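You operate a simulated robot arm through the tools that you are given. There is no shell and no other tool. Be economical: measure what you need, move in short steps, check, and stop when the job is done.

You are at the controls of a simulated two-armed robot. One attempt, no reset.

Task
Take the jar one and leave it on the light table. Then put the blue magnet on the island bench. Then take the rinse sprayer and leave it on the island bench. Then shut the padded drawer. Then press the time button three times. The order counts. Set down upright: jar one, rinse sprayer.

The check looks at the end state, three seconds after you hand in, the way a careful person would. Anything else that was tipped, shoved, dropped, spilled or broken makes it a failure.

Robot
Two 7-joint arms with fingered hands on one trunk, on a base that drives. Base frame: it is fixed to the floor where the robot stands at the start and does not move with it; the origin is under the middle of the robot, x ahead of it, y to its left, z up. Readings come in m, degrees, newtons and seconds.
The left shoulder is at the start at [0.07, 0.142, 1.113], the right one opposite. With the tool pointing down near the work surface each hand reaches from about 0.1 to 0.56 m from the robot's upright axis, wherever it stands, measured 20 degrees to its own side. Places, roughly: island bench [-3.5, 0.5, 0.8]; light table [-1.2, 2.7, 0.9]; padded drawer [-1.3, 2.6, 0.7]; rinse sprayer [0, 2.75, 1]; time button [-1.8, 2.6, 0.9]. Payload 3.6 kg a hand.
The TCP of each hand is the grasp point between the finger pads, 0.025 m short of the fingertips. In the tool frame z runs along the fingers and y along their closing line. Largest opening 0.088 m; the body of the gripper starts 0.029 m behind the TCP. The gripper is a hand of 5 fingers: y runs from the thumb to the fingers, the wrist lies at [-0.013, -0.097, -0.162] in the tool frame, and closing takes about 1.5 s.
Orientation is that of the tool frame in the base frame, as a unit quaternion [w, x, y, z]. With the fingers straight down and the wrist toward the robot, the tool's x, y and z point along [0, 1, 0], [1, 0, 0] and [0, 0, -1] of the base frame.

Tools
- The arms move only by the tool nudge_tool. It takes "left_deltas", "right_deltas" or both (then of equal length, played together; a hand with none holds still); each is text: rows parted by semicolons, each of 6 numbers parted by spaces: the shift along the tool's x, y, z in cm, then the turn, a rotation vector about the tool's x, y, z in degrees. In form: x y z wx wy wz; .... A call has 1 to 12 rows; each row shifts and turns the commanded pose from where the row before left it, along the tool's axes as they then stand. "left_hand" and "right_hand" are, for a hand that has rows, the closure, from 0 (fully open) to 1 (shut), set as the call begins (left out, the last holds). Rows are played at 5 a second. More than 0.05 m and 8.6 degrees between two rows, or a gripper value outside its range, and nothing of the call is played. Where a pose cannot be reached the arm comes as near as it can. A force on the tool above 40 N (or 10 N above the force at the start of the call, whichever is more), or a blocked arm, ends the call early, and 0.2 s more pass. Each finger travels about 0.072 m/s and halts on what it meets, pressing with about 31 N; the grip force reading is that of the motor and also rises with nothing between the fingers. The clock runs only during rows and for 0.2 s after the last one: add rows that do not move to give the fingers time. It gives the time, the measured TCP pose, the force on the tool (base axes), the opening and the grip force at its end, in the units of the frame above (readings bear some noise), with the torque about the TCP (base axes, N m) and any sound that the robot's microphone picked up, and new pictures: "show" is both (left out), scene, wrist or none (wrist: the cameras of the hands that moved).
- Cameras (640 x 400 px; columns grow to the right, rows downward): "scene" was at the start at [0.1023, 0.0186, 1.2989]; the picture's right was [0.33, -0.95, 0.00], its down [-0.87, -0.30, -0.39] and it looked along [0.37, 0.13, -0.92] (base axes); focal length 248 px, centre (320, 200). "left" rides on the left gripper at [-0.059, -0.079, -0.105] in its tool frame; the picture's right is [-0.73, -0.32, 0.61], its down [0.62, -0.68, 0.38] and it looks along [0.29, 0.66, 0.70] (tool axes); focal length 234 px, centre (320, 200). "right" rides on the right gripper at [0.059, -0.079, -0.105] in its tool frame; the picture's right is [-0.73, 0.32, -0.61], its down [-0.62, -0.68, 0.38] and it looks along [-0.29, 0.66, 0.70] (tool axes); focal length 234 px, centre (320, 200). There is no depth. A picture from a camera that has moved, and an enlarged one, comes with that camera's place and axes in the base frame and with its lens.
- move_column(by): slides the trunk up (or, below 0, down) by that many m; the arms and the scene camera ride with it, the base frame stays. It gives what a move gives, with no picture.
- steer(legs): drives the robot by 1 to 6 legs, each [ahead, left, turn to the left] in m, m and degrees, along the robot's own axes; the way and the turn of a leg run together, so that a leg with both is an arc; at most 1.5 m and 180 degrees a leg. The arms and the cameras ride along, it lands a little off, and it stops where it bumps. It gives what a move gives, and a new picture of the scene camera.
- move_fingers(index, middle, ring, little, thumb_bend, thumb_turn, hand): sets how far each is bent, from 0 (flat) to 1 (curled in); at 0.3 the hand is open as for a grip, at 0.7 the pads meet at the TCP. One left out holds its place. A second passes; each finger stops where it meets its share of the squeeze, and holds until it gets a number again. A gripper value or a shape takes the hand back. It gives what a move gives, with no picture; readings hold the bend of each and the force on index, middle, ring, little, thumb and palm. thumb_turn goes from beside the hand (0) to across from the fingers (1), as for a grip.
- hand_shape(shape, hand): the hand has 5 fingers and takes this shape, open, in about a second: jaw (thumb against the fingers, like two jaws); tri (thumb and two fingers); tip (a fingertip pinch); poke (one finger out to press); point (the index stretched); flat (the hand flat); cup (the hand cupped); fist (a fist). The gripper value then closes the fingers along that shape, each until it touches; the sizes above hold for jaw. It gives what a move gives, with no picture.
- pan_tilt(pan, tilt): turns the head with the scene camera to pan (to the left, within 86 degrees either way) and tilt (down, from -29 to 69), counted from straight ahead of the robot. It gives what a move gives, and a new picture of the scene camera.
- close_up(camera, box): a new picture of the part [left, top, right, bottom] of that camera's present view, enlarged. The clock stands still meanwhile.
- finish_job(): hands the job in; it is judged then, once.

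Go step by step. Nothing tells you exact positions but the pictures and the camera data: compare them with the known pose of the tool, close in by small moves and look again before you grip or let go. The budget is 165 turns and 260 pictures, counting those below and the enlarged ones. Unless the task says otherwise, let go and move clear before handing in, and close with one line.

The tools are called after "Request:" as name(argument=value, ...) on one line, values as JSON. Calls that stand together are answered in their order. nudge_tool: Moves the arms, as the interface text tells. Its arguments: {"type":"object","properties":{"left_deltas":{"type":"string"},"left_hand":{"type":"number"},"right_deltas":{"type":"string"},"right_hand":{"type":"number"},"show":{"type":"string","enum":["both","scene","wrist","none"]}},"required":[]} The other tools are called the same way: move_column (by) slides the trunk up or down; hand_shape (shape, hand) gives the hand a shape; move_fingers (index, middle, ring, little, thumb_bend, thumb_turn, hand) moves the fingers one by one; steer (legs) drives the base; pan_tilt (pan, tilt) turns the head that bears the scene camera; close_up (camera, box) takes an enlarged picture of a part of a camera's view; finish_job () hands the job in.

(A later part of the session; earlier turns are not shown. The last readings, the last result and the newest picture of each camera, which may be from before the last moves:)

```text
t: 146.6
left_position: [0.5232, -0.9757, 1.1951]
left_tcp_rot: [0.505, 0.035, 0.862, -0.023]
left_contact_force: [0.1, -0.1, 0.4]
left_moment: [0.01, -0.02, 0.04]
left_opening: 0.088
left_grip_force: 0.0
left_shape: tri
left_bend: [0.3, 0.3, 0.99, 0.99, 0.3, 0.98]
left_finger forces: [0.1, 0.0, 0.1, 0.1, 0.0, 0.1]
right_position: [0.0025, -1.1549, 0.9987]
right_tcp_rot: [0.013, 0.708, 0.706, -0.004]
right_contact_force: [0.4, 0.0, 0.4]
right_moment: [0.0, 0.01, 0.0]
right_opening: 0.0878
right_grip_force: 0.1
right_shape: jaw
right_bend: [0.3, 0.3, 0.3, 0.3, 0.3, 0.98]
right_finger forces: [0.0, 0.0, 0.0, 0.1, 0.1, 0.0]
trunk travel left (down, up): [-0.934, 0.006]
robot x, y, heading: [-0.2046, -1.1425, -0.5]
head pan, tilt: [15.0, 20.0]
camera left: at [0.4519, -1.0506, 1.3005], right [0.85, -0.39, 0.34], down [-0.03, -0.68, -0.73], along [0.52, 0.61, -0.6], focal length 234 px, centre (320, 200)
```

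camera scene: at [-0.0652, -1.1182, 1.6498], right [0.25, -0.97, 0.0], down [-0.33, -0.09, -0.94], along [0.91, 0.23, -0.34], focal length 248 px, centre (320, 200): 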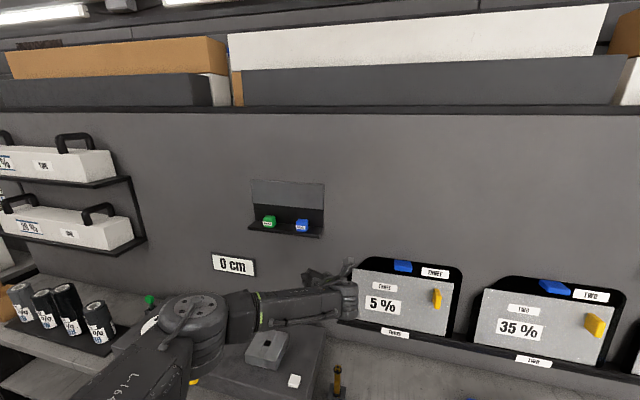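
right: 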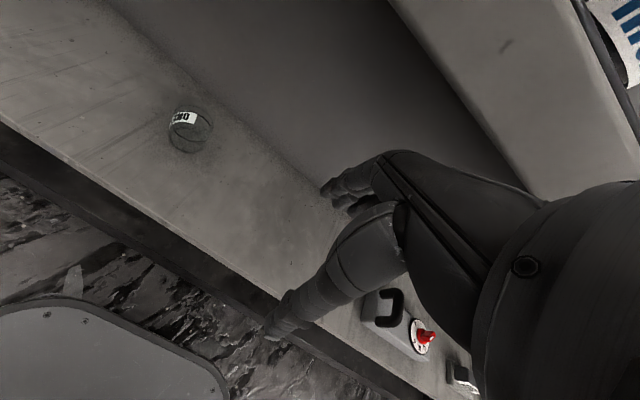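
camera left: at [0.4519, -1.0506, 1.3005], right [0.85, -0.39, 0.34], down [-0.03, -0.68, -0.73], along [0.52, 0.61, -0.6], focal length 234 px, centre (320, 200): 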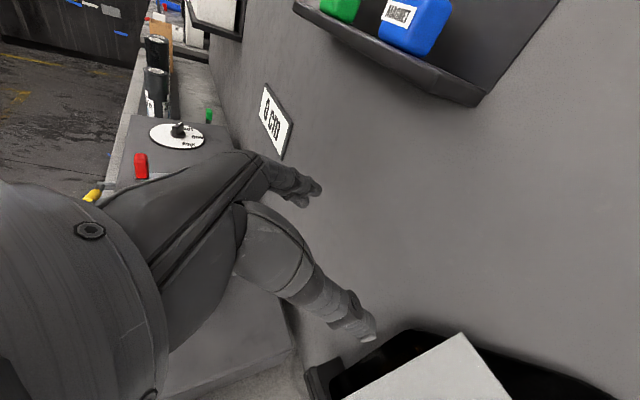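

Commanded pose matches. Raising the hand along the wall, keeping it clear of the shelf.

Request:
nudge_tool(left_deltas="-2.4 0 -2.1 0 0 0; -2.4 0 -2.1 0 0 0; -2.4 0 -2.1 0 0 0; -2.4 0 -2.1 0 0 0; 0 0 0 0 0 0", show="both")

```text
t: 147.8
left_position: [0.524, -0.9679, 1.32]
left_tcp_rot: [0.506, 0.034, 0.862, -0.022]
left_contact_force: [-0.6, -0.2, -0.2]
left_moment: [-0.02, 0.0, -0.03]
left_opening: 0.088
left_grip_force: 0.2
left_shape: tri
left_bend: [0.3, 0.3, 0.99, 0.99, 0.3, 0.98]
left_finger forces: [0.1, 0.0, 0.1, 0.0, 0.1, 0.0]
left hand out of reach, approached as far as the arm can: row 1, 2, 3
right_position: [0.0024, -1.1551, 0.999]
right_tcp_rot: [0.014, 0.708, 0.706, -0.004]
right_contact_force: [0.5, -0.5, -0.2]
right_moment: [-0.03, -0.01, 0.0]
right_opening: 0.0881
right_grip_force: 0.0
right_shape: jaw
right_bend: [0.3, 0.3, 0.3, 0.3, 0.3, 0.98]
right_finger forces: [0.0, 0.0, 0.0, 0.0, 0.0, 0.1]
trunk travel left (down, up): [-0.934, 0.006]
robot x, y, heading: [-0.202, -1.1429, -0.7]
head pan, tilt: [15.0, 20.0]
camera scene: at [-0.0648, -1.1194, 1.6497], right [0.25, -0.97, 0.0], down [-0.33, -0.09, -0.94], along [0.91, 0.23, -0.34], focal length 248 px, centre (320, 200)
camera left: at [0.4526, -1.0415, 1.4242], right [0.85, -0.39, 0.34], down [-0.03, -0.68, -0.73], along [0.52, 0.61, -0.6], focal length 234 px, centre (320, 200)
```

scene: 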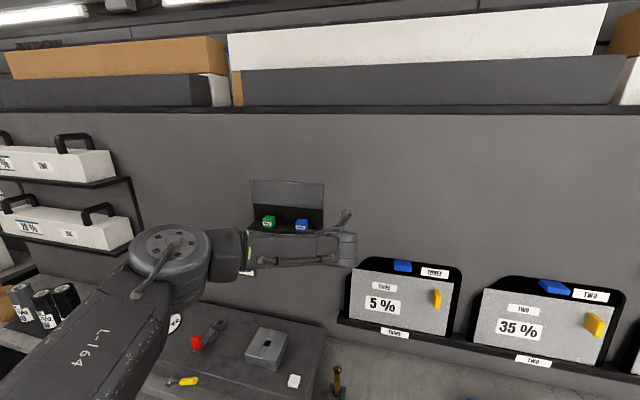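
left: 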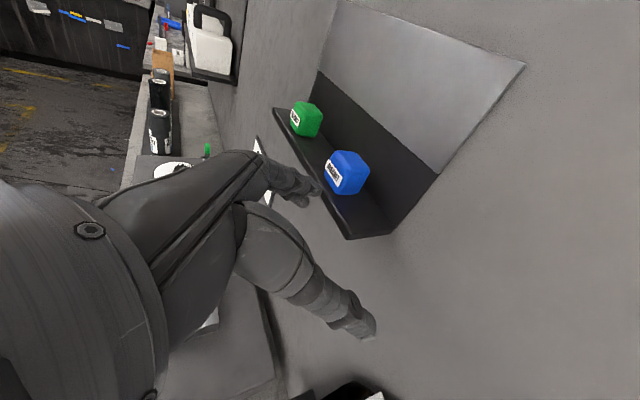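

Cube confirmed at [0.600, -0.888, 1.312] with the shelf top near 1.293. I'll level the hand a little more and slide left in front of the magnet.

Request:
nudge_tool(left_deltas="0 0 0 0 -8 0; 0.1 2.7 -0.2 0 0 0; 0.1 2.7 -0.2 0 0 0; 0.1 2.7 -0.2 0 0 0; 0 0 0 0 0 0", show="wrist")

```text
t: 149.0
left_position: [0.5412, -0.8792, 1.3194]
left_tcp_rot: [0.565, 0.032, 0.824, -0.024]
left_contact_force: [0.5, 1.3, 1.1]
left_moment: [-0.05, 0.0, -0.01]
left_opening: 0.088
left_grip_force: 0.2
left_shape: tri
left_bend: [0.3, 0.3, 0.99, 0.99, 0.3, 0.98]
left_finger forces: [0.1, 0.1, 0.0, 0.0, 0.0, 0.1]
left hand out of reach, approached as far as the arm can: row 1
right_position: [0.0026, -1.1548, 0.9998]
right_tcp_rot: [0.013, 0.708, 0.706, -0.004]
right_contact_force: [-0.1, -0.1, 0.5]
right_moment: [0.03, 0.05, 0.03]
right_opening: 0.0878
right_grip_force: 0.1
right_shape: jaw
right_bend: [0.3, 0.3, 0.3, 0.3, 0.3, 0.98]
right_finger forces: [0.0, 0.0, 0.1, 0.0, 0.1, 0.0]
trunk travel left (down, up): [-0.934, 0.006]
robot x, y, heading: [-0.2039, -1.1401, -0.8]
head pan, tilt: [15.0, 20.0]
camera left: at [0.4566, -0.9525, 1.4137], right [0.8, -0.39, 0.46], down [0.08, -0.69, -0.72], along [0.6, 0.61, -0.52], focal length 234 px, centre (320, 200)
```

left: 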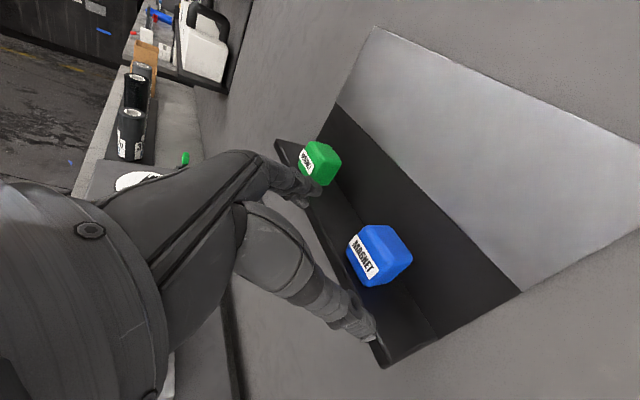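

Aligning 1 cm to the right and then advancing around the cube.

Request:
nudge_tool(left_deltas="-0.4 -1 -0.1 0 0 0; -0.5 0.1 1.2 0 0 0; -0.5 0.1 1.2 0 0 0; -0.4 0.1 1.1 0 0 0; 0 0 0 0 0 0", show="wrist")

```text
t: 150.2
left_position: [0.5782, -0.8902, 1.3244]
left_tcp_rot: [0.565, 0.032, 0.824, -0.024]
left_contact_force: [-0.5, 0.1, 0.3]
left_moment: [0.01, -0.01, -0.01]
left_opening: 0.0879
left_grip_force: 0.0
left_shape: tri
left_bend: [0.3, 0.3, 0.99, 0.99, 0.3, 0.98]
left_finger forces: [0.0, 0.0, 0.1, 0.0, 0.1, 0.0]
right_position: [0.0023, -1.1551, 0.9991]
right_tcp_rot: [0.014, 0.708, 0.706, -0.004]
right_contact_force: [0.9, 0.7, 0.6]
right_moment: [0.03, 0.02, -0.03]
right_opening: 0.0881
right_grip_force: 0.2
right_shape: jaw
right_bend: [0.3, 0.3, 0.3, 0.3, 0.3, 0.98]
right_finger forces: [0.0, 0.0, 0.0, 0.0, 0.0, 0.0]
trunk travel left (down, up): [-0.934, 0.006]
robot x, y, heading: [-0.2035, -1.1443, -0.4]
head pan, tilt: [15.0, 20.0]
camera left: at [0.4944, -0.9629, 1.4185], right [0.8, -0.39, 0.46], down [0.08, -0.69, -0.72], along [0.6, 0.61, -0.52], focal length 234 px, centre (320, 200)
```

left: 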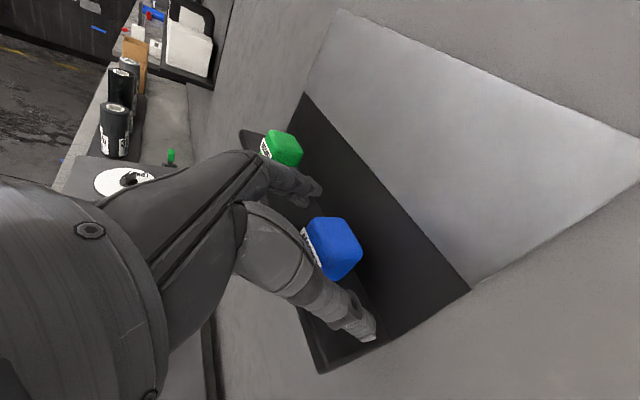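

The cube sits between thumb and fingers. Closing.

Request:
nudge_tool(left_deltas="0 0 0 0 0 0; 0 0 0 0 0 0; 0 0 0 0 0 0; 0 0 0 0 0 0; 0 0 0 0 0 0; 0 0 0 0 0 0; 0 0 0 0 0 0; 0 0 0 0 0 0", left_hand=0.9, show="wrist")

```text
t: 152.0
left_position: [0.5795, -0.8895, 1.3238]
left_tcp_rot: [0.566, 0.032, 0.824, -0.024]
left_contact_force: [0.2, 0.2, 0.0]
left_moment: [0.0, 0.01, 0.01]
left_opening: 0.0286
left_grip_force: 31.0
left_shape: tri
left_bend: [0.74, 0.55, 1.0, 1.0, 0.73, 1.0]
left_finger forces: [14.3, 13.7, 0.0, 0.1, 27.9, 0.0]
right_position: [0.0033, -1.1548, 0.9986]
right_tcp_rot: [0.014, 0.708, 0.706, -0.003]
right_contact_force: [0.0, 0.4, -0.4]
right_moment: [0.01, 0.03, 0.02]
right_opening: 0.0879
right_grip_force: 0.0
right_shape: jaw
right_bend: [0.3, 0.3, 0.3, 0.3, 0.3, 0.98]
right_finger forces: [0.0, 0.0, 0.1, 0.1, 0.0, 0.0]
trunk travel left (down, up): [-0.934, 0.006]
robot x, y, heading: [-0.2009, -1.1403, -0.6]
head pan, tilt: [15.0, 20.0]
camera left: at [0.4944, -0.9631, 1.4185], right [0.8, -0.39, 0.46], down [0.08, -0.69, -0.72], along [0.6, 0.61, -0.52], focal length 234 px, centre (320, 200)
```

left: 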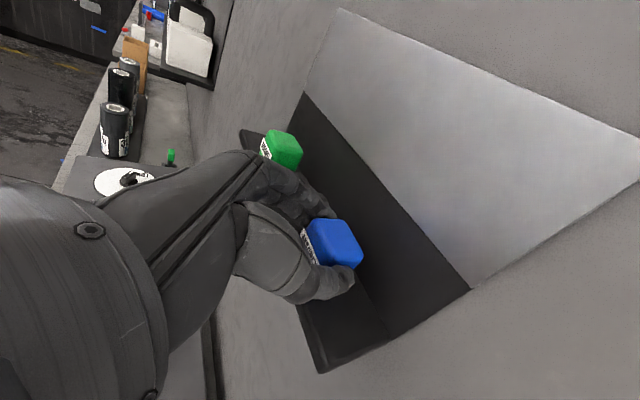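

Gripped firmly. Lifting off the shelf, then pulling back.

Request:
nudge_tool(left_deltas="-1.4 0 -0.5 0 0 0; -1.4 0 -0.5 0 0 0; 0 0 0 0 0 0", show="wrist")

Request:
steer(legs=[[-0.3, 0, 0]])

Request:
close_up(camera="left", box=[160, 100, 480, 340])

```text
t: 152.8
left_position: [0.5793, -0.8888, 1.3539]
left_tcp_rot: [0.565, 0.032, 0.824, -0.025]
left_contact_force: [-0.2, -0.1, -0.5]
left_moment: [0.02, 0.0, -0.02]
left_opening: 0.0284
left_grip_force: 30.8
left_shape: tri
left_bend: [0.74, 0.55, 1.0, 1.0, 0.73, 1.0]
left_finger forces: [14.1, 13.9, 0.1, 0.1, 28.0, 0.0]
right_position: [0.0033, -1.1549, 0.9988]
right_tcp_rot: [0.014, 0.708, 0.706, -0.005]
right_contact_force: [0.2, 0.6, 0.8]
right_moment: [0.0, 0.02, -0.03]
right_opening: 0.0879
right_grip_force: 0.1
right_shape: jaw
right_bend: [0.3, 0.3, 0.3, 0.3, 0.3, 0.98]
right_finger forces: [0.0, 0.0, 0.1, 0.0, 0.0, 0.0]
trunk travel left (down, up): [-0.934, 0.006]
robot x, y, heading: [-0.2034, -1.143, -0.5]
head pan, tilt: [15.0, 20.0]
camera left: at [0.4951, -0.962, 1.4475], right [0.8, -0.39, 0.46], down [0.08, -0.69, -0.72], along [0.6, 0.61, -0.52], focal length 234 px, centre (320, 200)
```

left: 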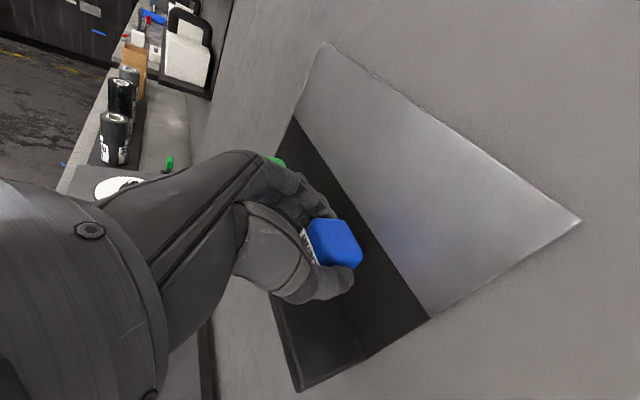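

```text
t: 154.9
left_position: [0.2812, -0.8865, 1.3522]
left_tcp_rot: [0.564, 0.031, 0.825, -0.024]
left_contact_force: [-0.1, -0.4, -0.8]
left_moment: [0.02, 0.03, 0.0]
left_opening: 0.0282
left_grip_force: 30.8
left_shape: tri
left_bend: [0.74, 0.55, 1.0, 1.0, 0.73, 1.0]
left_finger forces: [14.0, 13.9, 0.0, 0.1, 28.1, 0.1]
right_position: [-0.2959, -1.1524, 0.9981]
right_tcp_rot: [0.013, 0.708, 0.706, -0.005]
right_contact_force: [-0.1, 0.4, -0.3]
right_moment: [0.01, 0.03, 0.01]
right_opening: 0.0879
right_grip_force: 0.0
right_shape: jaw
right_bend: [0.3, 0.3, 0.3, 0.3, 0.3, 0.98]
right_finger forces: [0.0, 0.1, 0.1, 0.1, 0.0, 0.0]
trunk travel left (down, up): [-0.934, 0.006]
robot x, y, heading: [-0.5045, -1.1381, -0.5]
head pan, tilt: [15.0, 20.0]
camera scene: at [-0.3631, -1.1165, 1.6494], right [0.25, -0.97, 0.0], down [-0.33, -0.09, -0.94], along [0.91, 0.23, -0.34], focal length 248 px, centre (320, 200)
```

scene: 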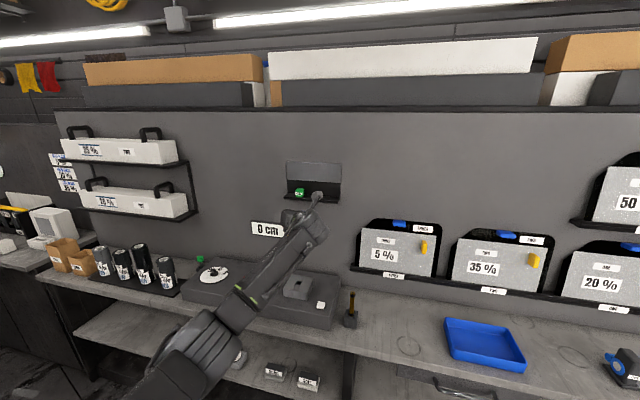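

```text
1.67 times, centred on (320, 220) of left
camera zoom: at [0.1965, -0.9597, 1.4462], right [0.8, -0.39, 0.46], down [0.08, -0.69, -0.72], along [0.59, 0.61, -0.53], focal length 390 px, centre (320, 167)
```

zoom: 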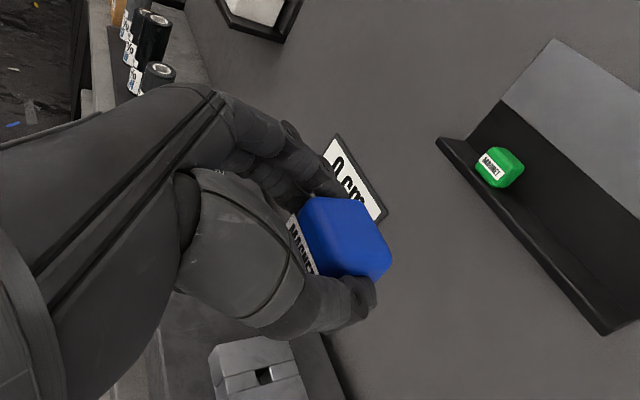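

The magnet is held. I'll move to the south aisle (y≈-0.35), turn around and drive toward the island bench.

Request:
steer(legs=[[0, 0.8, 0], [0, 0, 180]])

Request:
pan_tilt(pan=-10, tilt=20)

```text
t: 166.5
left_position: [-1.2786, -0.5798, 1.353]
left_tcp_rot: [-0.026, 0.824, -0.036, -0.565]
left_contact_force: [0.6, 0.2, -1.5]
left_moment: [0.04, 0.0, 0.0]
left_opening: 0.0282
left_grip_force: 30.8
left_shape: tri
left_bend: [0.74, 0.55, 1.0, 1.0, 0.74, 1.0]
left_finger forces: [14.0, 13.9, 0.1, 0.0, 27.7, 0.0]
right_position: [-0.701, -0.3182, 0.9999]
right_tcp_rot: [0.004, -0.703, 0.711, 0.014]
right_contact_force: [0.3, -1.5, -0.9]
right_moment: [0.0, 0.02, 0.0]
right_opening: 0.088
right_grip_force: 0.1
right_shape: jaw
right_bend: [0.3, 0.3, 0.3, 0.3, 0.3, 0.98]
right_finger forces: [0.0, 0.0, 0.1, 0.0, 0.0, 0.1]
trunk travel left (down, up): [-0.934, 0.006]
robot x, y, heading: [-0.4937, -0.3339, 178.9]
head pan, tilt: [15.0, 20.0]
camera scene: at [-0.6381, -0.3553, 1.6497], right [-0.24, 0.97, 0.0], down [0.33, 0.08, -0.94], along [-0.91, -0.23, -0.34], focal length 248 px, centre (320, 200)
```

scene: 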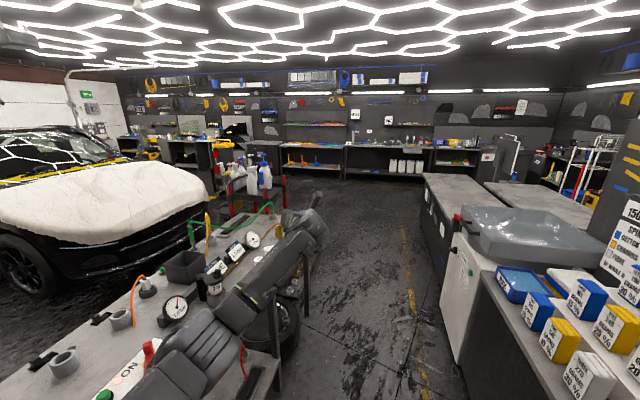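

```text
t: 167.4
left_position: [-1.2799, -0.5792, 1.3532]
left_tcp_rot: [-0.026, 0.824, -0.036, -0.564]
left_contact_force: [-0.3, 0.3, 0.1]
left_moment: [0.03, -0.01, 0.03]
left_opening: 0.0281
left_grip_force: 31.1
left_shape: tri
left_bend: [0.74, 0.55, 1.0, 1.0, 0.74, 1.0]
left_finger forces: [14.0, 13.7, 0.1, 0.0, 27.8, 0.1]
right_position: [-0.7005, -0.3187, 0.9986]
right_tcp_rot: [0.005, -0.703, 0.711, 0.014]
right_contact_force: [-0.2, -0.3, 0.2]
right_moment: [0.03, -0.02, -0.03]
right_opening: 0.0877
right_grip_force: 0.0
right_shape: jaw
right_bend: [0.3, 0.3, 0.3, 0.3, 0.3, 0.98]
right_finger forces: [0.1, 0.1, 0.0, 0.0, 0.0, 0.0]
trunk travel left (down, up): [-0.934, 0.006]
robot x, y, heading: [-0.4942, -0.3331, 179.1]
head pan, tilt: [-10.0, 20.0]
camera scene: at [-0.6391, -0.3153, 1.6497], right [0.19, 0.98, 0.0], down [0.34, -0.07, -0.94], along [-0.92, 0.18, -0.34], focal length 248 px, centre (320, 200)
```

scene: 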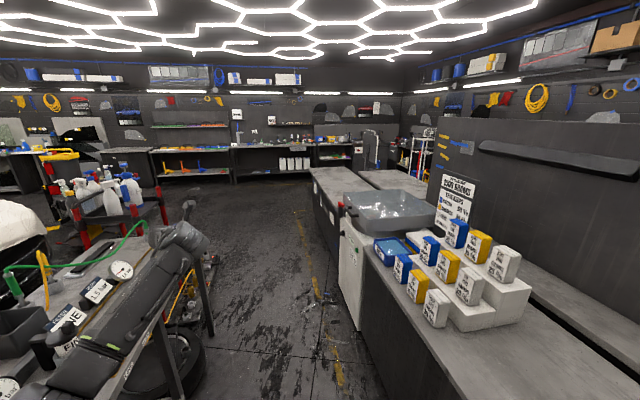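

The island bench's top begins past the water tub on the right. Driving down the aisle.

Request:
steer(legs=[[1.4, 0.02, 1], [1.3, 0, 0]])

Request:
pan_tilt(pan=-60, tilt=30)

```text
t: 180.6
left_position: [-3.9832, -0.5822, 1.3541]
left_tcp_rot: [-0.025, 0.824, -0.033, -0.565]
left_contact_force: [-0.2, 0.2, -0.1]
left_moment: [0.02, -0.02, -0.01]
left_opening: 0.0285
left_grip_force: 30.7
left_shape: tri
left_bend: [0.74, 0.55, 1.0, 1.0, 0.74, 1.0]
left_finger forces: [14.0, 13.7, 0.0, 0.0, 27.8, 0.1]
right_position: [-3.4064, -0.3162, 0.9992]
right_tcp_rot: [0.003, -0.706, 0.708, 0.014]
right_contact_force: [-0.4, -0.1, 0.6]
right_moment: [0.01, -0.01, -0.02]
right_opening: 0.0879
right_grip_force: 0.1
right_shape: jaw
right_bend: [0.3, 0.3, 0.3, 0.3, 0.3, 0.98]
right_finger forces: [0.0, 0.0, 0.1, 0.0, 0.1, 0.0]
trunk travel left (down, up): [-0.934, 0.006]
robot x, y, heading: [-3.2037, -0.3303, 179.4]
head pan, tilt: [-10.0, 20.0]
camera scene: at [-3.3454, -0.3136, 1.6498], right [0.18, 0.98, 0.0], down [0.34, -0.06, -0.94], along [-0.92, 0.17, -0.34], focal length 248 px, centre (320, 200)
```

scene: 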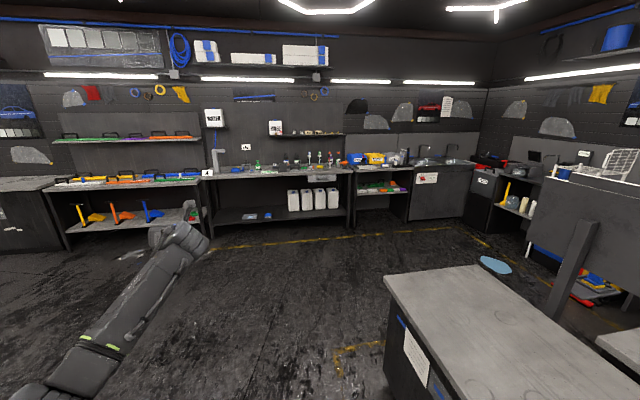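

```text
t: 181.7
left_position: [-3.9838, -0.5821, 1.3526]
left_tcp_rot: [-0.025, 0.824, -0.034, -0.564]
left_contact_force: [1.2, 0.0, -0.1]
left_moment: [0.01, -0.06, 0.0]
left_opening: 0.0282
left_grip_force: 30.7
left_shape: tri
left_bend: [0.74, 0.55, 1.0, 1.0, 0.74, 1.0]
left_finger forces: [14.0, 13.8, 0.1, 0.1, 27.8, 0.1]
right_position: [-3.4073, -0.3173, 0.9988]
right_tcp_rot: [0.004, -0.706, 0.708, 0.014]
right_contact_force: [0.0, 0.0, 0.5]
right_moment: [0.02, 0.04, 0.0]
right_opening: 0.0881
right_grip_force: 0.0
right_shape: jaw
right_bend: [0.3, 0.3, 0.3, 0.3, 0.3, 0.98]
right_finger forces: [0.0, 0.0, 0.0, 0.1, 0.1, 0.0]
trunk travel left (down, up): [-0.934, 0.006]
robot x, y, heading: [-3.2027, -0.3313, 179.2]
head pan, tilt: [-60.0, 30.0]
camera scene: at [-3.2989, -0.252, 1.6337], right [0.87, 0.49, 0.0], down [0.25, -0.44, -0.87], along [-0.43, 0.75, -0.5], focal length 248 px, centre (320, 200)
```

scene: 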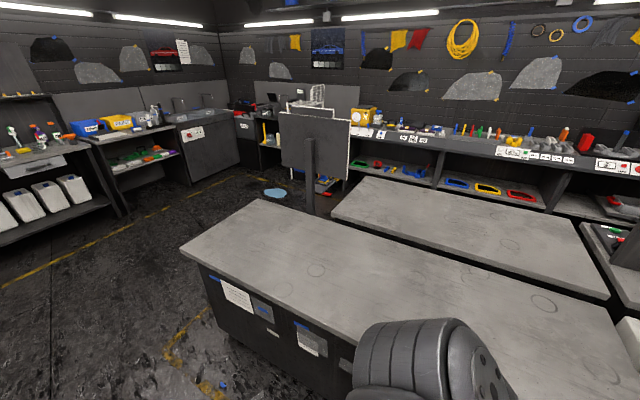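

The nearer pale top spans x -4.37..-2.6, y 0.22..0.80, so it contains the island bench point; it's empty. I'll face it and lower partway.

Request:
steer(legs=[[0, 0, -89.3]])

Request:
move_column(by=-0.28)

Request:
pan_tilt(pan=15, tilt=50)

```text
t: 185.9
left_position: [-3.4665, 0.4477, 1.3527]
left_tcp_rot: [0.414, -0.565, 0.601, 0.385]
left_contact_force: [-0.9, -0.7, -0.5]
left_moment: [-0.05, 0.02, -0.03]
left_opening: 0.0279
left_grip_force: 30.9
left_shape: tri
left_bend: [0.74, 0.55, 1.0, 1.0, 0.74, 1.0]
left_finger forces: [13.9, 13.8, 0.0, 0.1, 27.7, 0.0]
right_position: [-3.192, -0.1251, 0.9981]
right_tcp_rot: [0.013, -0.006, 1.0, 0.007]
right_contact_force: [-0.3, 0.1, 0.0]
right_moment: [0.03, -0.02, 0.01]
right_opening: 0.0879
right_grip_force: 0.1
right_shape: jaw
right_bend: [0.3, 0.3, 0.3, 0.3, 0.3, 0.98]
right_finger forces: [0.1, 0.1, 0.0, 0.0, 0.1, 0.0]
trunk travel left (down, up): [-0.934, 0.006]
robot x, y, heading: [-3.2039, -0.3283, 90.3]
head pan, tilt: [-60.0, 30.0]
camera scene: at [-3.1268, -0.2353, 1.6337], right [0.5, -0.86, 0.0], down [-0.43, -0.25, -0.87], along [0.75, 0.44, -0.5], focal length 248 px, centre (320, 200)
```

scene: 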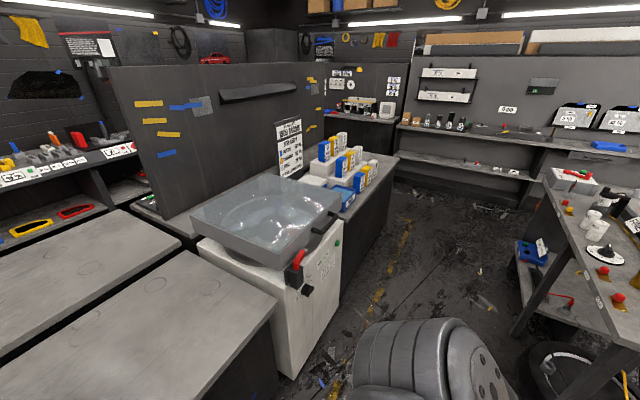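

```text
t: 188.8
left_position: [-3.4563, 0.4536, 1.0697]
left_tcp_rot: [0.409, -0.564, 0.604, 0.386]
left_contact_force: [0.9, 0.7, -0.7]
left_moment: [-0.03, -0.04, 0.0]
left_opening: 0.0279
left_grip_force: 30.7
left_shape: tri
left_bend: [0.74, 0.55, 1.0, 1.0, 0.74, 1.0]
left_finger forces: [13.9, 13.8, 0.0, 0.0, 27.7, 0.0]
right_position: [-3.1852, -0.1206, 0.7169]
right_tcp_rot: [0.008, -0.006, 1.0, 0.004]
right_contact_force: [-0.6, 0.6, 0.1]
right_moment: [-0.01, 0.02, -0.01]
right_opening: 0.0878
right_grip_force: 0.1
right_shape: jaw
right_bend: [0.3, 0.3, 0.3, 0.3, 0.3, 0.98]
right_finger forces: [0.1, 0.0, 0.1, 0.0, 0.1, 0.1]
trunk travel left (down, up): [-0.654, 0.286]
robot x, y, heading: [-3.1991, -0.3338, 90.4]
head pan, tilt: [-60.0, 30.0]
```

```text
t: 190.2
left_position: [-3.4555, 0.4523, 1.0707]
left_tcp_rot: [0.409, -0.563, 0.605, 0.386]
left_contact_force: [0.9, 0.3, -0.8]
left_moment: [0.02, -0.02, 0.02]
left_opening: 0.0283
left_grip_force: 31.5
left_shape: tri
left_bend: [0.74, 0.55, 1.0, 1.0, 0.74, 1.0]
left_finger forces: [13.9, 13.8, 0.1, 0.0, 27.6, 0.0]
right_position: [-3.185, -0.1215, 0.7179]
right_tcp_rot: [0.007, -0.006, 1.0, 0.005]
right_contact_force: [-0.7, 0.3, -0.6]
right_moment: [-0.01, -0.02, -0.02]
right_opening: 0.0879
right_grip_force: 0.1
right_shape: jaw
right_bend: [0.3, 0.3, 0.3, 0.3, 0.3, 0.98]
right_finger forces: [0.0, 0.1, 0.0, 0.0, 0.0, 0.1]
trunk travel left (down, up): [-0.654, 0.286]
robot x, y, heading: [-3.2031, -0.3316, 90.4]
head pan, tilt: [15.0, 50.0]
camera scene: at [-3.2123, -0.1995, 1.3232], right [0.96, 0.26, -0.01], down [0.19, -0.74, -0.64], along [-0.18, 0.62, -0.77], focal length 248 px, centre (320, 200)
```

scene: 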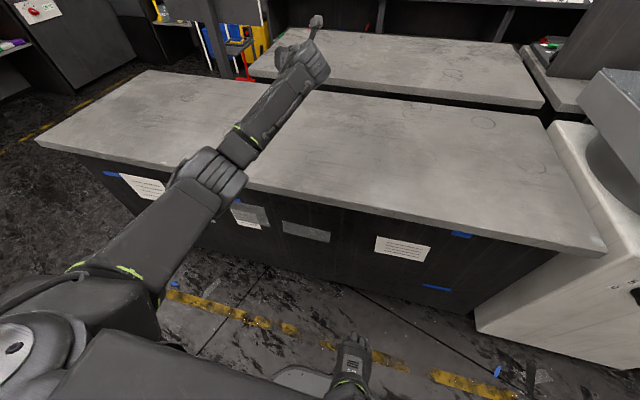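

The hand is over the bench. Lowering the magnet by the arm in steps.

Request:
nudge_tool(left_deltas="3.7 0 1.46 0 0 0; 3.7 0 1.46 0 0 0; 3.7 0 1.46 0 0 0; 3.7 0 1.46 0 0 0; 0 0 0 0 0 0")

```text
t: 191.4
left_position: [-3.4569, 0.4544, 0.9123]
left_tcp_rot: [0.409, -0.563, 0.605, 0.387]
left_contact_force: [-0.2, 0.4, -0.2]
left_moment: [-0.02, 0.01, 0.01]
left_opening: 0.0279
left_grip_force: 31.0
left_shape: tri
left_bend: [0.74, 0.55, 1.0, 1.0, 0.74, 1.0]
left_finger forces: [13.8, 13.8, 0.0, 0.0, 27.6, 0.0]
right_position: [-3.1854, -0.1209, 0.7168]
right_tcp_rot: [0.008, -0.006, 1.0, 0.005]
right_contact_force: [-0.7, -0.9, 1.2]
right_moment: [0.03, -0.01, 0.0]
right_opening: 0.0878
right_grip_force: 0.0
right_shape: jaw
right_bend: [0.3, 0.3, 0.3, 0.3, 0.3, 0.98]
right_finger forces: [0.0, 0.1, 0.0, 0.0, 0.0, 0.0]
trunk travel left (down, up): [-0.654, 0.286]
robot x, y, heading: [-3.2022, -0.3298, 90.3]
head pan, tilt: [15.0, 50.0]
camera scene: at [-3.2122, -0.1995, 1.3235], right [0.96, 0.26, -0.01], down [0.2, -0.74, -0.64], along [-0.18, 0.62, -0.77], focal length 248 px, centre (320, 200)
camera left: at [-3.3843, 0.3712, 1.0058], right [0.38, 0.81, 0.45], down [0.68, 0.08, -0.72], along [-0.62, 0.58, -0.52], focal length 234 px, centre (320, 200)
```

scene: 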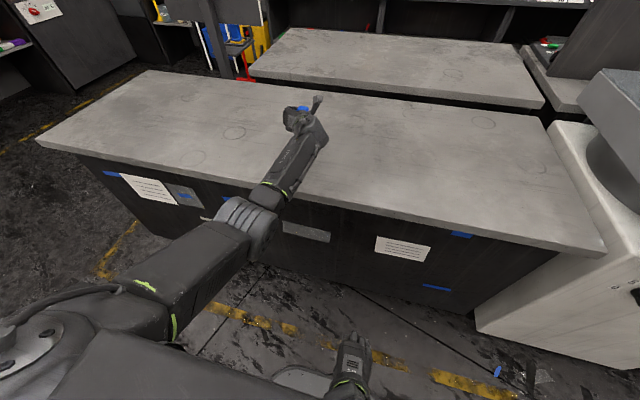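
left: 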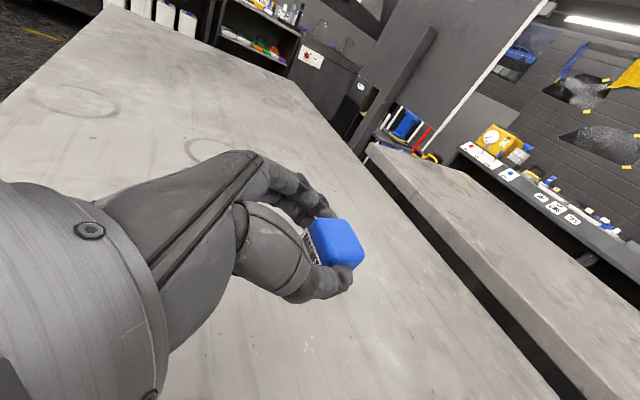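

Continuing down in small steps toward contact.

Request:
nudge_tool(left_deltas="1.4 0 0.55 0 0 0; 1.4 0 0.55 0 0 0; 1.4 0 0.55 0 0 0; 0.9 0 0.37 0 0 0; 0 0 0 0 0 0")

```text
t: 192.6
left_position: [-3.457, 0.4533, 0.8574]
left_tcp_rot: [0.41, -0.563, 0.604, 0.386]
left_contact_force: [0.3, -0.3, 0.0]
left_moment: [-0.02, -0.01, 0.01]
left_opening: 0.0279
left_grip_force: 31.5
left_shape: tri
left_bend: [0.74, 0.55, 1.0, 1.0, 0.74, 1.0]
left_finger forces: [13.9, 13.9, 0.0, 0.0, 27.8, 0.1]
right_position: [-3.1846, -0.1212, 0.7176]
right_tcp_rot: [0.007, -0.006, 1.0, 0.004]
right_contact_force: [0.3, -0.5, 0.1]
right_moment: [0.01, -0.01, 0.0]
right_opening: 0.0878
right_grip_force: 0.0
right_shape: jaw
right_bend: [0.3, 0.3, 0.3, 0.3, 0.3, 0.98]
right_finger forces: [0.0, 0.1, 0.0, 0.0, 0.0, 0.0]
trunk travel left (down, up): [-0.654, 0.286]
robot x, y, heading: [-3.1997, -0.3336, 90.3]
head pan, tilt: [15.0, 50.0]
camera scene: at [-3.2121, -0.1996, 1.3236], right [0.96, 0.26, -0.01], down [0.2, -0.74, -0.64], along [-0.18, 0.62, -0.77], focal length 248 px, centre (320, 200)
camera left: at [-3.3846, 0.3719, 0.9509], right [0.38, 0.81, 0.45], down [0.68, 0.08, -0.72], along [-0.62, 0.58, -0.52], focal length 234 px, centre (320, 200)
```

scene: 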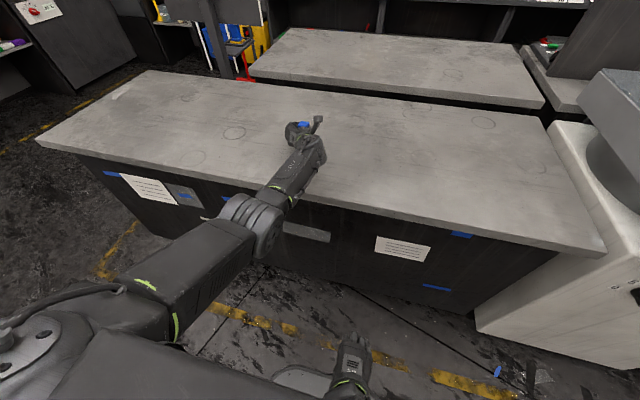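
left: 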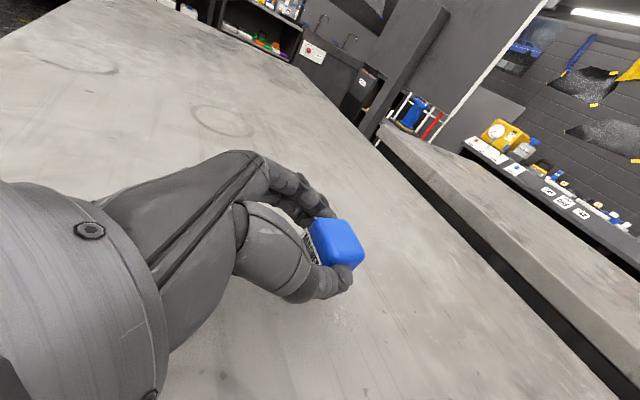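

Still free. A few more small steps.

Request:
nudge_tool(left_deltas="0.7 0 0.27 0 0 0; 0.7 0 0.27 0 0 0; 0.5 0 0.2 0 0 0; 0 0 0 0 0 0", show="wrist")

```text
t: 193.6
left_position: [-3.4577, 0.4546, 0.8372]
left_tcp_rot: [0.41, -0.564, 0.604, 0.386]
left_contact_force: [0.4, -0.6, -0.7]
left_moment: [0.01, -0.04, 0.0]
left_opening: 0.0283
left_grip_force: 30.7
left_shape: tri
left_bend: [0.74, 0.55, 1.0, 1.0, 0.74, 1.0]
left_finger forces: [13.8, 13.8, 0.0, 0.0, 27.7, 0.0]
right_position: [-3.1861, -0.1213, 0.7181]
right_tcp_rot: [0.008, -0.005, 1.0, 0.004]
right_contact_force: [0.4, -0.4, 0.0]
right_moment: [0.01, -0.02, 0.03]
right_opening: 0.088
right_grip_force: 0.1
right_shape: jaw
right_bend: [0.3, 0.3, 0.3, 0.3, 0.3, 0.98]
right_finger forces: [0.0, 0.0, 0.0, 0.1, 0.1, 0.0]
trunk travel left (down, up): [-0.654, 0.286]
robot x, y, heading: [-3.2031, -0.3306, 90.3]
head pan, tilt: [15.0, 50.0]
camera left: at [-3.3847, 0.3715, 0.9313], right [0.38, 0.81, 0.45], down [0.68, 0.08, -0.72], along [-0.62, 0.58, -0.52], focal length 234 px, centre (320, 200)
```

left: 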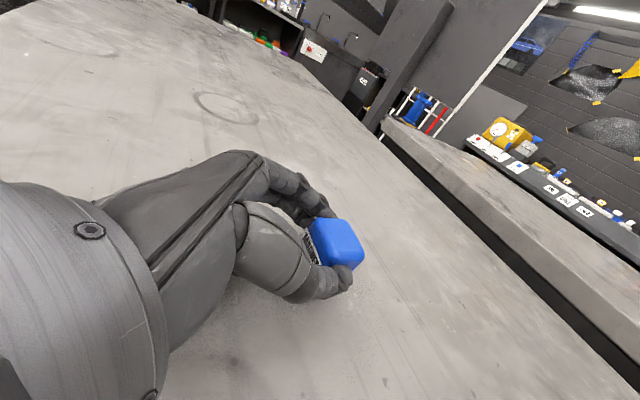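

Request:
nudge_tool(left_deltas="0.6 0 0.23 0 0 0; 0.5 0 0.2 0 0 0; 0 0 0 0 0 0", show="wrist")

```text
t: 194.4
left_position: [-3.4574, 0.4533, 0.8299]
left_tcp_rot: [0.41, -0.563, 0.604, 0.387]
left_contact_force: [0.7, -2.1, 20.2]
left_moment: [-0.75, 0.25, 0.06]
left_opening: 0.0277
left_grip_force: 30.8
left_shape: tri
left_bend: [0.74, 0.55, 1.0, 1.0, 0.74, 1.0]
left_finger forces: [13.8, 13.8, 0.0, 21.3, 27.5, 0.0]
right_position: [-3.186, -0.1214, 0.7173]
right_tcp_rot: [0.007, -0.007, 1.0, 0.006]
right_contact_force: [-0.2, -0.4, 0.1]
right_moment: [0.0, -0.02, -0.01]
right_opening: 0.088
right_grip_force: 0.1
right_shape: jaw
right_bend: [0.3, 0.3, 0.3, 0.3, 0.3, 0.98]
right_finger forces: [0.0, 0.0, 0.0, 0.0, 0.0, 0.0]
trunk travel left (down, up): [-0.654, 0.286]
robot x, y, heading: [-3.2019, -0.3313, 90.3]
head pan, tilt: [15.0, 50.0]
camera left: at [-3.3846, 0.37, 0.9228], right [0.38, 0.81, 0.45], down [0.68, 0.08, -0.73], along [-0.62, 0.59, -0.52], focal length 234 px, centre (320, 200)
```

left: 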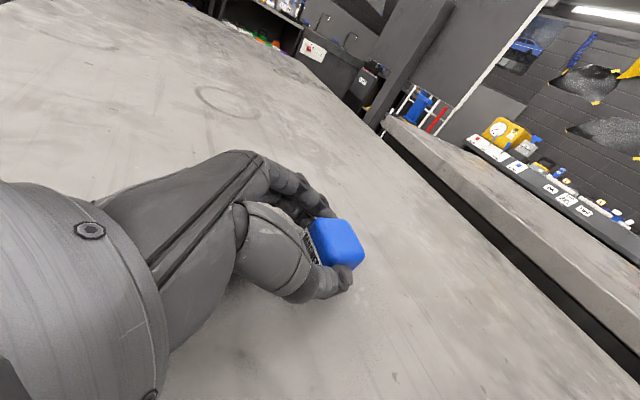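

The curled little finger touches the bench, so the cube is within about a centimetre of the surface. Releasing here.

Request:
nudge_tool(left_deltas="-0.1 0 0 0 0 0; 0 0 0 0 0 0; 0 0 0 0 0 0; 0 0 0 0 0 0; 0 0 0 0 0 0; 0 0 0 0 0 0; 0 0 0 0 0 0", left_hand=0, show="wrist")

```text
t: 196.0
left_position: [-3.4571, 0.4523, 0.8291]
left_tcp_rot: [0.409, -0.562, 0.606, 0.387]
left_contact_force: [4.7, -3.8, 24.7]
left_moment: [-0.94, 0.17, 0.2]
left_opening: 0.0875
left_grip_force: 0.1
left_shape: tri
left_bend: [0.3, 0.3, 0.99, 0.99, 0.3, 0.98]
left_finger forces: [0.0, 0.0, 0.1, 25.4, 0.0, 0.0]
right_position: [-3.1844, -0.1222, 0.7176]
right_tcp_rot: [0.007, -0.006, 1.0, 0.005]
right_contact_force: [0.2, 0.4, 0.2]
right_moment: [0.0, 0.01, -0.01]
right_opening: 0.088
right_grip_force: 0.1
right_shape: jaw
right_bend: [0.3, 0.3, 0.3, 0.3, 0.3, 0.98]
right_finger forces: [0.1, 0.0, 0.0, 0.0, 0.0, 0.0]
trunk travel left (down, up): [-0.654, 0.286]
robot x, y, heading: [-3.2053, -0.3294, 90.4]
head pan, tilt: [15.0, 50.0]
camera left: at [-3.3845, 0.3702, 0.9224], right [0.38, 0.81, 0.45], down [0.68, 0.08, -0.72], along [-0.62, 0.58, -0.52], focal length 234 px, centre (320, 200)
```

left: 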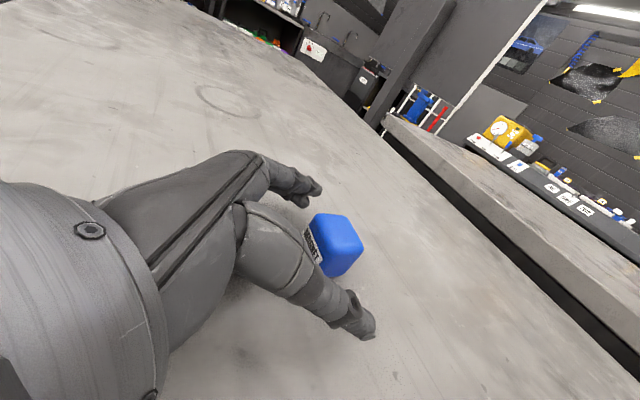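

The magnet stands on the bench. I'll lift slightly, back the base away, and raise.

Request:
nudge_tool(left_deltas="-0.7 0 -0.28 0 0 0; 0 0 0 0 0 0", show="none")

Request:
steer(legs=[[-0.15, 0, 0]])

Request:
move_column(by=0.2)

Request:
close_up(camera="scene", box=[160, 60, 480, 260])

```text
t: 196.6
left_position: [-3.4569, 0.4529, 0.832]
left_tcp_rot: [0.409, -0.564, 0.605, 0.386]
left_contact_force: [1.6, 0.0, 1.8]
left_moment: [-0.07, -0.01, 0.0]
left_opening: 0.0873
left_grip_force: 0.1
left_shape: tri
left_bend: [0.3, 0.3, 0.99, 0.99, 0.3, 0.98]
left_finger forces: [0.0, 0.0, 0.0, 2.0, 0.1, 0.1]
right_position: [-3.1846, -0.122, 0.7174]
right_tcp_rot: [0.007, -0.007, 1.0, 0.004]
right_contact_force: [0.4, 0.7, -0.4]
right_moment: [-0.03, 0.03, 0.01]
right_opening: 0.088
right_grip_force: 0.1
right_shape: jaw
right_bend: [0.3, 0.3, 0.3, 0.3, 0.3, 0.98]
right_finger forces: [0.1, 0.1, 0.1, 0.1, 0.0, 0.1]
trunk travel left (down, up): [-0.654, 0.286]
robot x, y, heading: [-3.201, -0.3291, 90.2]
head pan, tilt: [15.0, 50.0]
```

```text
t: 198.0
left_position: [-3.4583, 0.3017, 0.8349]
left_tcp_rot: [0.408, -0.565, 0.604, 0.386]
left_contact_force: [-0.1, -0.7, 0.2]
left_moment: [0.02, 0.01, -0.01]
left_opening: 0.0874
left_grip_force: 0.0
left_shape: tri
left_bend: [0.3, 0.3, 0.99, 0.99, 0.3, 0.98]
left_finger forces: [0.0, 0.0, 0.0, 0.0, 0.0, 0.0]
right_position: [-3.1855, -0.2727, 0.7174]
right_tcp_rot: [0.007, -0.007, 1.0, 0.004]
right_contact_force: [-0.7, 0.6, -0.2]
right_moment: [0.01, 0.01, -0.01]
right_opening: 0.0878
right_grip_force: 0.1
right_shape: jaw
right_bend: [0.3, 0.3, 0.3, 0.3, 0.3, 0.98]
right_finger forces: [0.1, 0.0, 0.1, 0.0, 0.0, 0.0]
trunk travel left (down, up): [-0.654, 0.286]
robot x, y, heading: [-3.2008, -0.4835, 90.5]
head pan, tilt: [15.0, 50.0]
camera scene: at [-3.2112, -0.3525, 1.3236], right [0.96, 0.26, -0.01], down [0.2, -0.74, -0.64], along [-0.18, 0.62, -0.77], focal length 248 px, centre (320, 200)
```

scene: 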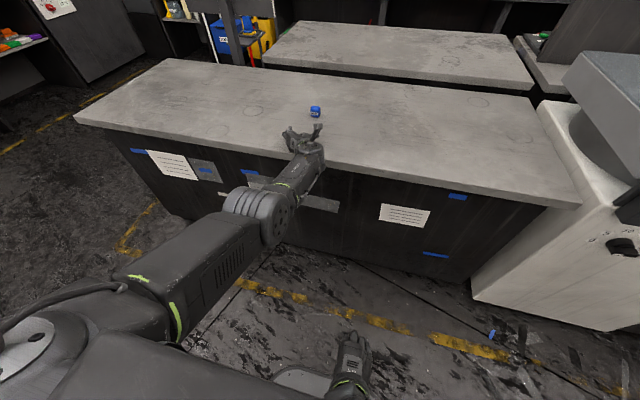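

```text
t: 200.2
left_position: [-3.4642, 0.2975, 1.0358]
left_tcp_rot: [0.414, -0.565, 0.601, 0.386]
left_contact_force: [0.3, 0.2, 0.1]
left_moment: [-0.01, -0.01, -0.01]
left_opening: 0.0876
left_grip_force: 0.1
left_shape: tri
left_bend: [0.3, 0.3, 0.99, 0.99, 0.3, 0.98]
left_finger forces: [0.0, 0.1, 0.1, 0.0, 0.0, 0.0]
right_position: [-3.1912, -0.2782, 0.9196]
right_tcp_rot: [0.013, -0.007, 1.0, 0.007]
right_contact_force: [-0.9, -0.4, -0.3]
right_moment: [0.01, -0.03, 0.04]
right_opening: 0.0881
right_grip_force: 0.0
right_shape: jaw
right_bend: [0.3, 0.3, 0.3, 0.3, 0.3, 0.98]
right_finger forces: [0.0, 0.1, 0.0, 0.1, 0.1, 0.1]
trunk travel left (down, up): [-0.854, 0.086]
robot x, y, heading: [-3.2063, -0.4834, 90.5]
head pan, tilt: [15.0, 50.0]
```

```text
2.00 times, centred on (320, 160) of scene
camera zoom: at [-3.2238, -0.3587, 1.5241], right [0.96, 0.26, 0.0], down [0.2, -0.74, -0.64], along [-0.17, 0.62, -0.77], focal length 495 px, centre (320, 280)
```

zoom: 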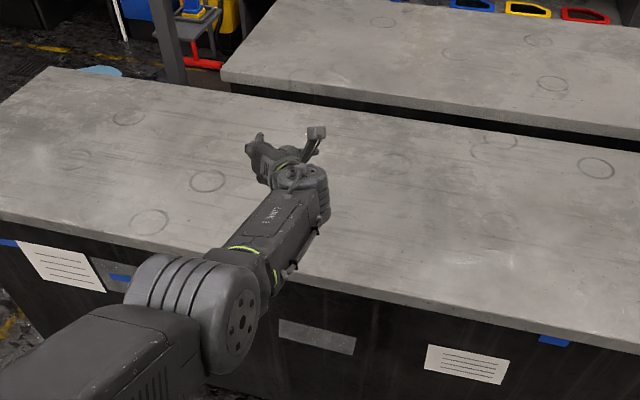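

The magnet rests on the island bench near [-3.47, 0.49]. Next is the rinse sprayer, near [-0.1, 2.7]; I'll raise the trunk a bit and drive back through the aisle.

Request:
move_column(by=0.08)

Request:
steer(legs=[[0, 0.4, 0], [0, 0, -90.5], [0, 0.14, 0], [1.45, 0, 0], [1.45, 0, 0]])

```text
t: 201.3
left_position: [-3.465, 0.2975, 1.1156]
left_tcp_rot: [0.413, -0.565, 0.601, 0.386]
left_contact_force: [-1.4, 0.8, 0.3]
left_moment: [0.0, -0.03, 0.03]
left_opening: 0.0877
left_grip_force: 0.0
left_shape: tri
left_bend: [0.3, 0.3, 0.99, 0.99, 0.3, 0.98]
left_finger forces: [0.1, 0.0, 0.1, 0.0, 0.0, 0.0]
right_position: [-3.1919, -0.2774, 0.9996]
right_tcp_rot: [0.013, -0.007, 1.0, 0.007]
right_contact_force: [1.2, -0.1, 0.7]
right_moment: [0.04, 0.0, 0.01]
right_opening: 0.0881
right_grip_force: 0.2
right_shape: jaw
right_bend: [0.3, 0.3, 0.3, 0.3, 0.3, 0.98]
right_finger forces: [0.0, 0.0, 0.0, 0.1, 0.0, 0.1]
trunk travel left (down, up): [-0.934, 0.006]
robot x, y, heading: [-3.1985, -0.4842, 90.4]
head pan, tilt: [15.0, 50.0]
```

```text
t: 222.1
left_position: [0.0711, -0.0829, 1.1153]
left_tcp_rot: [0.565, 0.026, 0.824, -0.02]
left_contact_force: [-0.3, -0.5, 0.2]
left_moment: [0.0, 0.0, 0.03]
left_opening: 0.0874
left_grip_force: 0.1
left_shape: tri
left_bend: [0.3, 0.3, 0.99, 0.99, 0.3, 0.98]
left_finger forces: [0.0, 0.0, 0.0, 0.0, 0.0, 0.0]
right_position: [-0.5027, -0.356, 0.9989]
right_tcp_rot: [0.014, 0.704, 0.711, -0.004]
right_contact_force: [-0.3, -0.3, 0.8]
right_moment: [0.03, 0.01, -0.01]
right_opening: 0.0881
right_grip_force: 0.1
right_shape: jaw
right_bend: [0.3, 0.3, 0.3, 0.3, 0.3, 0.98]
right_finger forces: [0.0, 0.0, 0.0, 0.0, 0.1, 0.1]
trunk travel left (down, up): [-0.934, 0.006]
robot x, y, heading: [-0.7104, -0.3459, 0.1]
head pan, tilt: [15.0, 50.0]
camera scene: at [-0.5878, -0.3253, 1.6042], right [0.26, -0.96, 0.0], down [-0.74, -0.2, -0.64], along [0.62, 0.17, -0.77], focal length 248 px, centre (320, 200)
```

scene: 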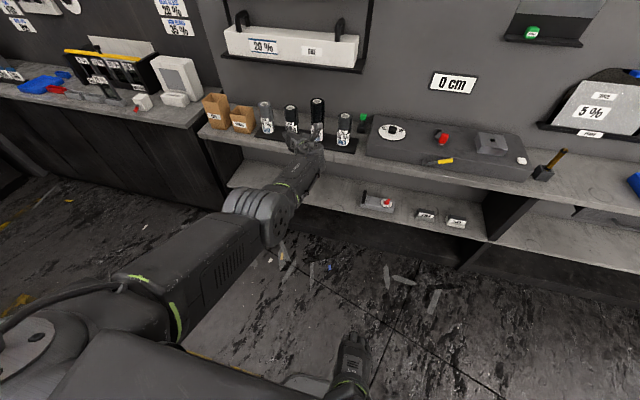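

Turning left here with clearance, then up the aisle to the sprayer bench.

Request:
steer(legs=[[0.12, 0, 0], [0, 0, 90], [0, -0.42, 0], [1.1, 0, 0], [0.85, 0, 0]])

Request:
pan_tilt(pan=0, tilt=40)

```text
t: 238.8
left_position: [-0.4936, 2.3983, 1.1159]
left_tcp_rot: [0.411, -0.569, 0.597, 0.388]
left_contact_force: [0.1, -0.1, -0.2]
left_moment: [0.0, 0.03, 0.01]
left_opening: 0.0876
left_grip_force: 0.1
left_shape: tri
left_bend: [0.3, 0.3, 0.99, 0.99, 0.3, 0.98]
left_finger forces: [0.0, 0.0, 0.0, 0.0, 0.1, 0.0]
right_position: [-0.2102, 1.8286, 0.9995]
right_tcp_rot: [0.014, -0.013, 1.0, 0.008]
right_contact_force: [-0.1, -1.7, -0.3]
right_moment: [0.03, 0.03, 0.02]
right_opening: 0.0877
right_grip_force: 0.1
right_shape: jaw
right_bend: [0.3, 0.3, 0.3, 0.3, 0.3, 0.98]
right_finger forces: [0.1, 0.0, 0.0, 0.1, 0.0, 0.0]
trunk travel left (down, up): [-0.934, 0.006]
robot x, y, heading: [-0.2188, 1.6256, 91.0]
head pan, tilt: [15.0, 50.0]
camera scene: at [-0.243, 1.7456, 1.6042], right [0.96, 0.28, 0.0], down [0.21, -0.74, -0.64], along [-0.18, 0.62, -0.77], focal length 248 px, centre (320, 200)
```

scene: 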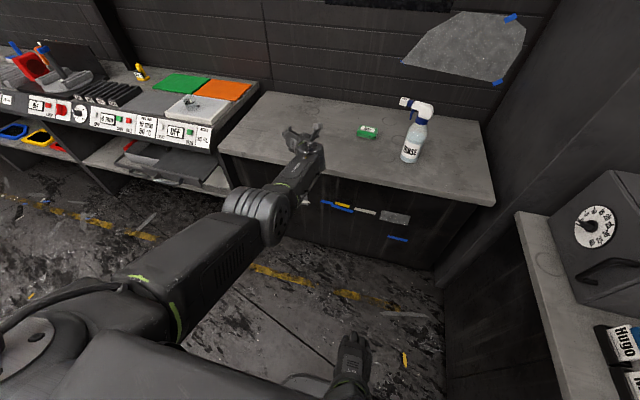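

```text
t: 239.6
left_position: [-0.4931, 2.3994, 1.1153]
left_tcp_rot: [0.411, -0.569, 0.597, 0.389]
left_contact_force: [0.4, 0.1, 0.1]
left_moment: [-0.02, -0.03, 0.03]
left_opening: 0.0876
left_grip_force: 0.0
left_shape: tri
left_bend: [0.3, 0.3, 0.99, 0.99, 0.3, 0.98]
left_finger forces: [0.0, 0.0, 0.1, 0.0, 0.0, 0.0]
right_position: [-0.2116, 1.8295, 0.9985]
right_tcp_rot: [0.013, -0.014, 1.0, 0.007]
right_contact_force: [-0.2, 0.3, 0.5]
right_moment: [-0.01, -0.02, 0.0]
right_opening: 0.0879
right_grip_force: 0.1
right_shape: jaw
right_bend: [0.3, 0.3, 0.3, 0.3, 0.3, 0.98]
right_finger forces: [0.0, 0.0, 0.0, 0.0, 0.1, 0.1]
trunk travel left (down, up): [-0.934, 0.006]
robot x, y, heading: [-0.2186, 1.6254, 91.4]
head pan, tilt: [0.0, 40.0]
camera scene: at [-0.2234, 1.758, 1.6183], right [1.0, 0.02, 0.0], down [0.01, -0.64, -0.77], along [-0.02, 0.77, -0.64], focal length 248 px, centre (320, 200)
```

scene: 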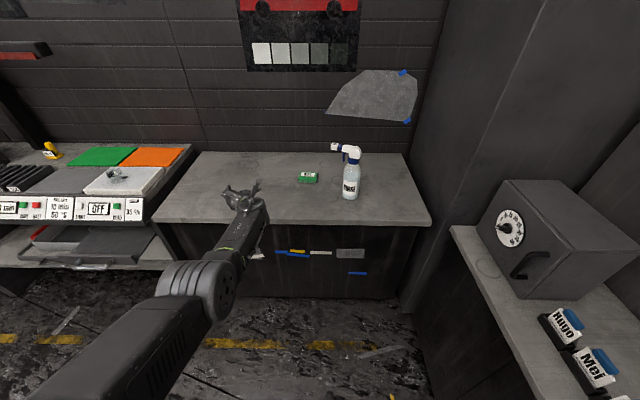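

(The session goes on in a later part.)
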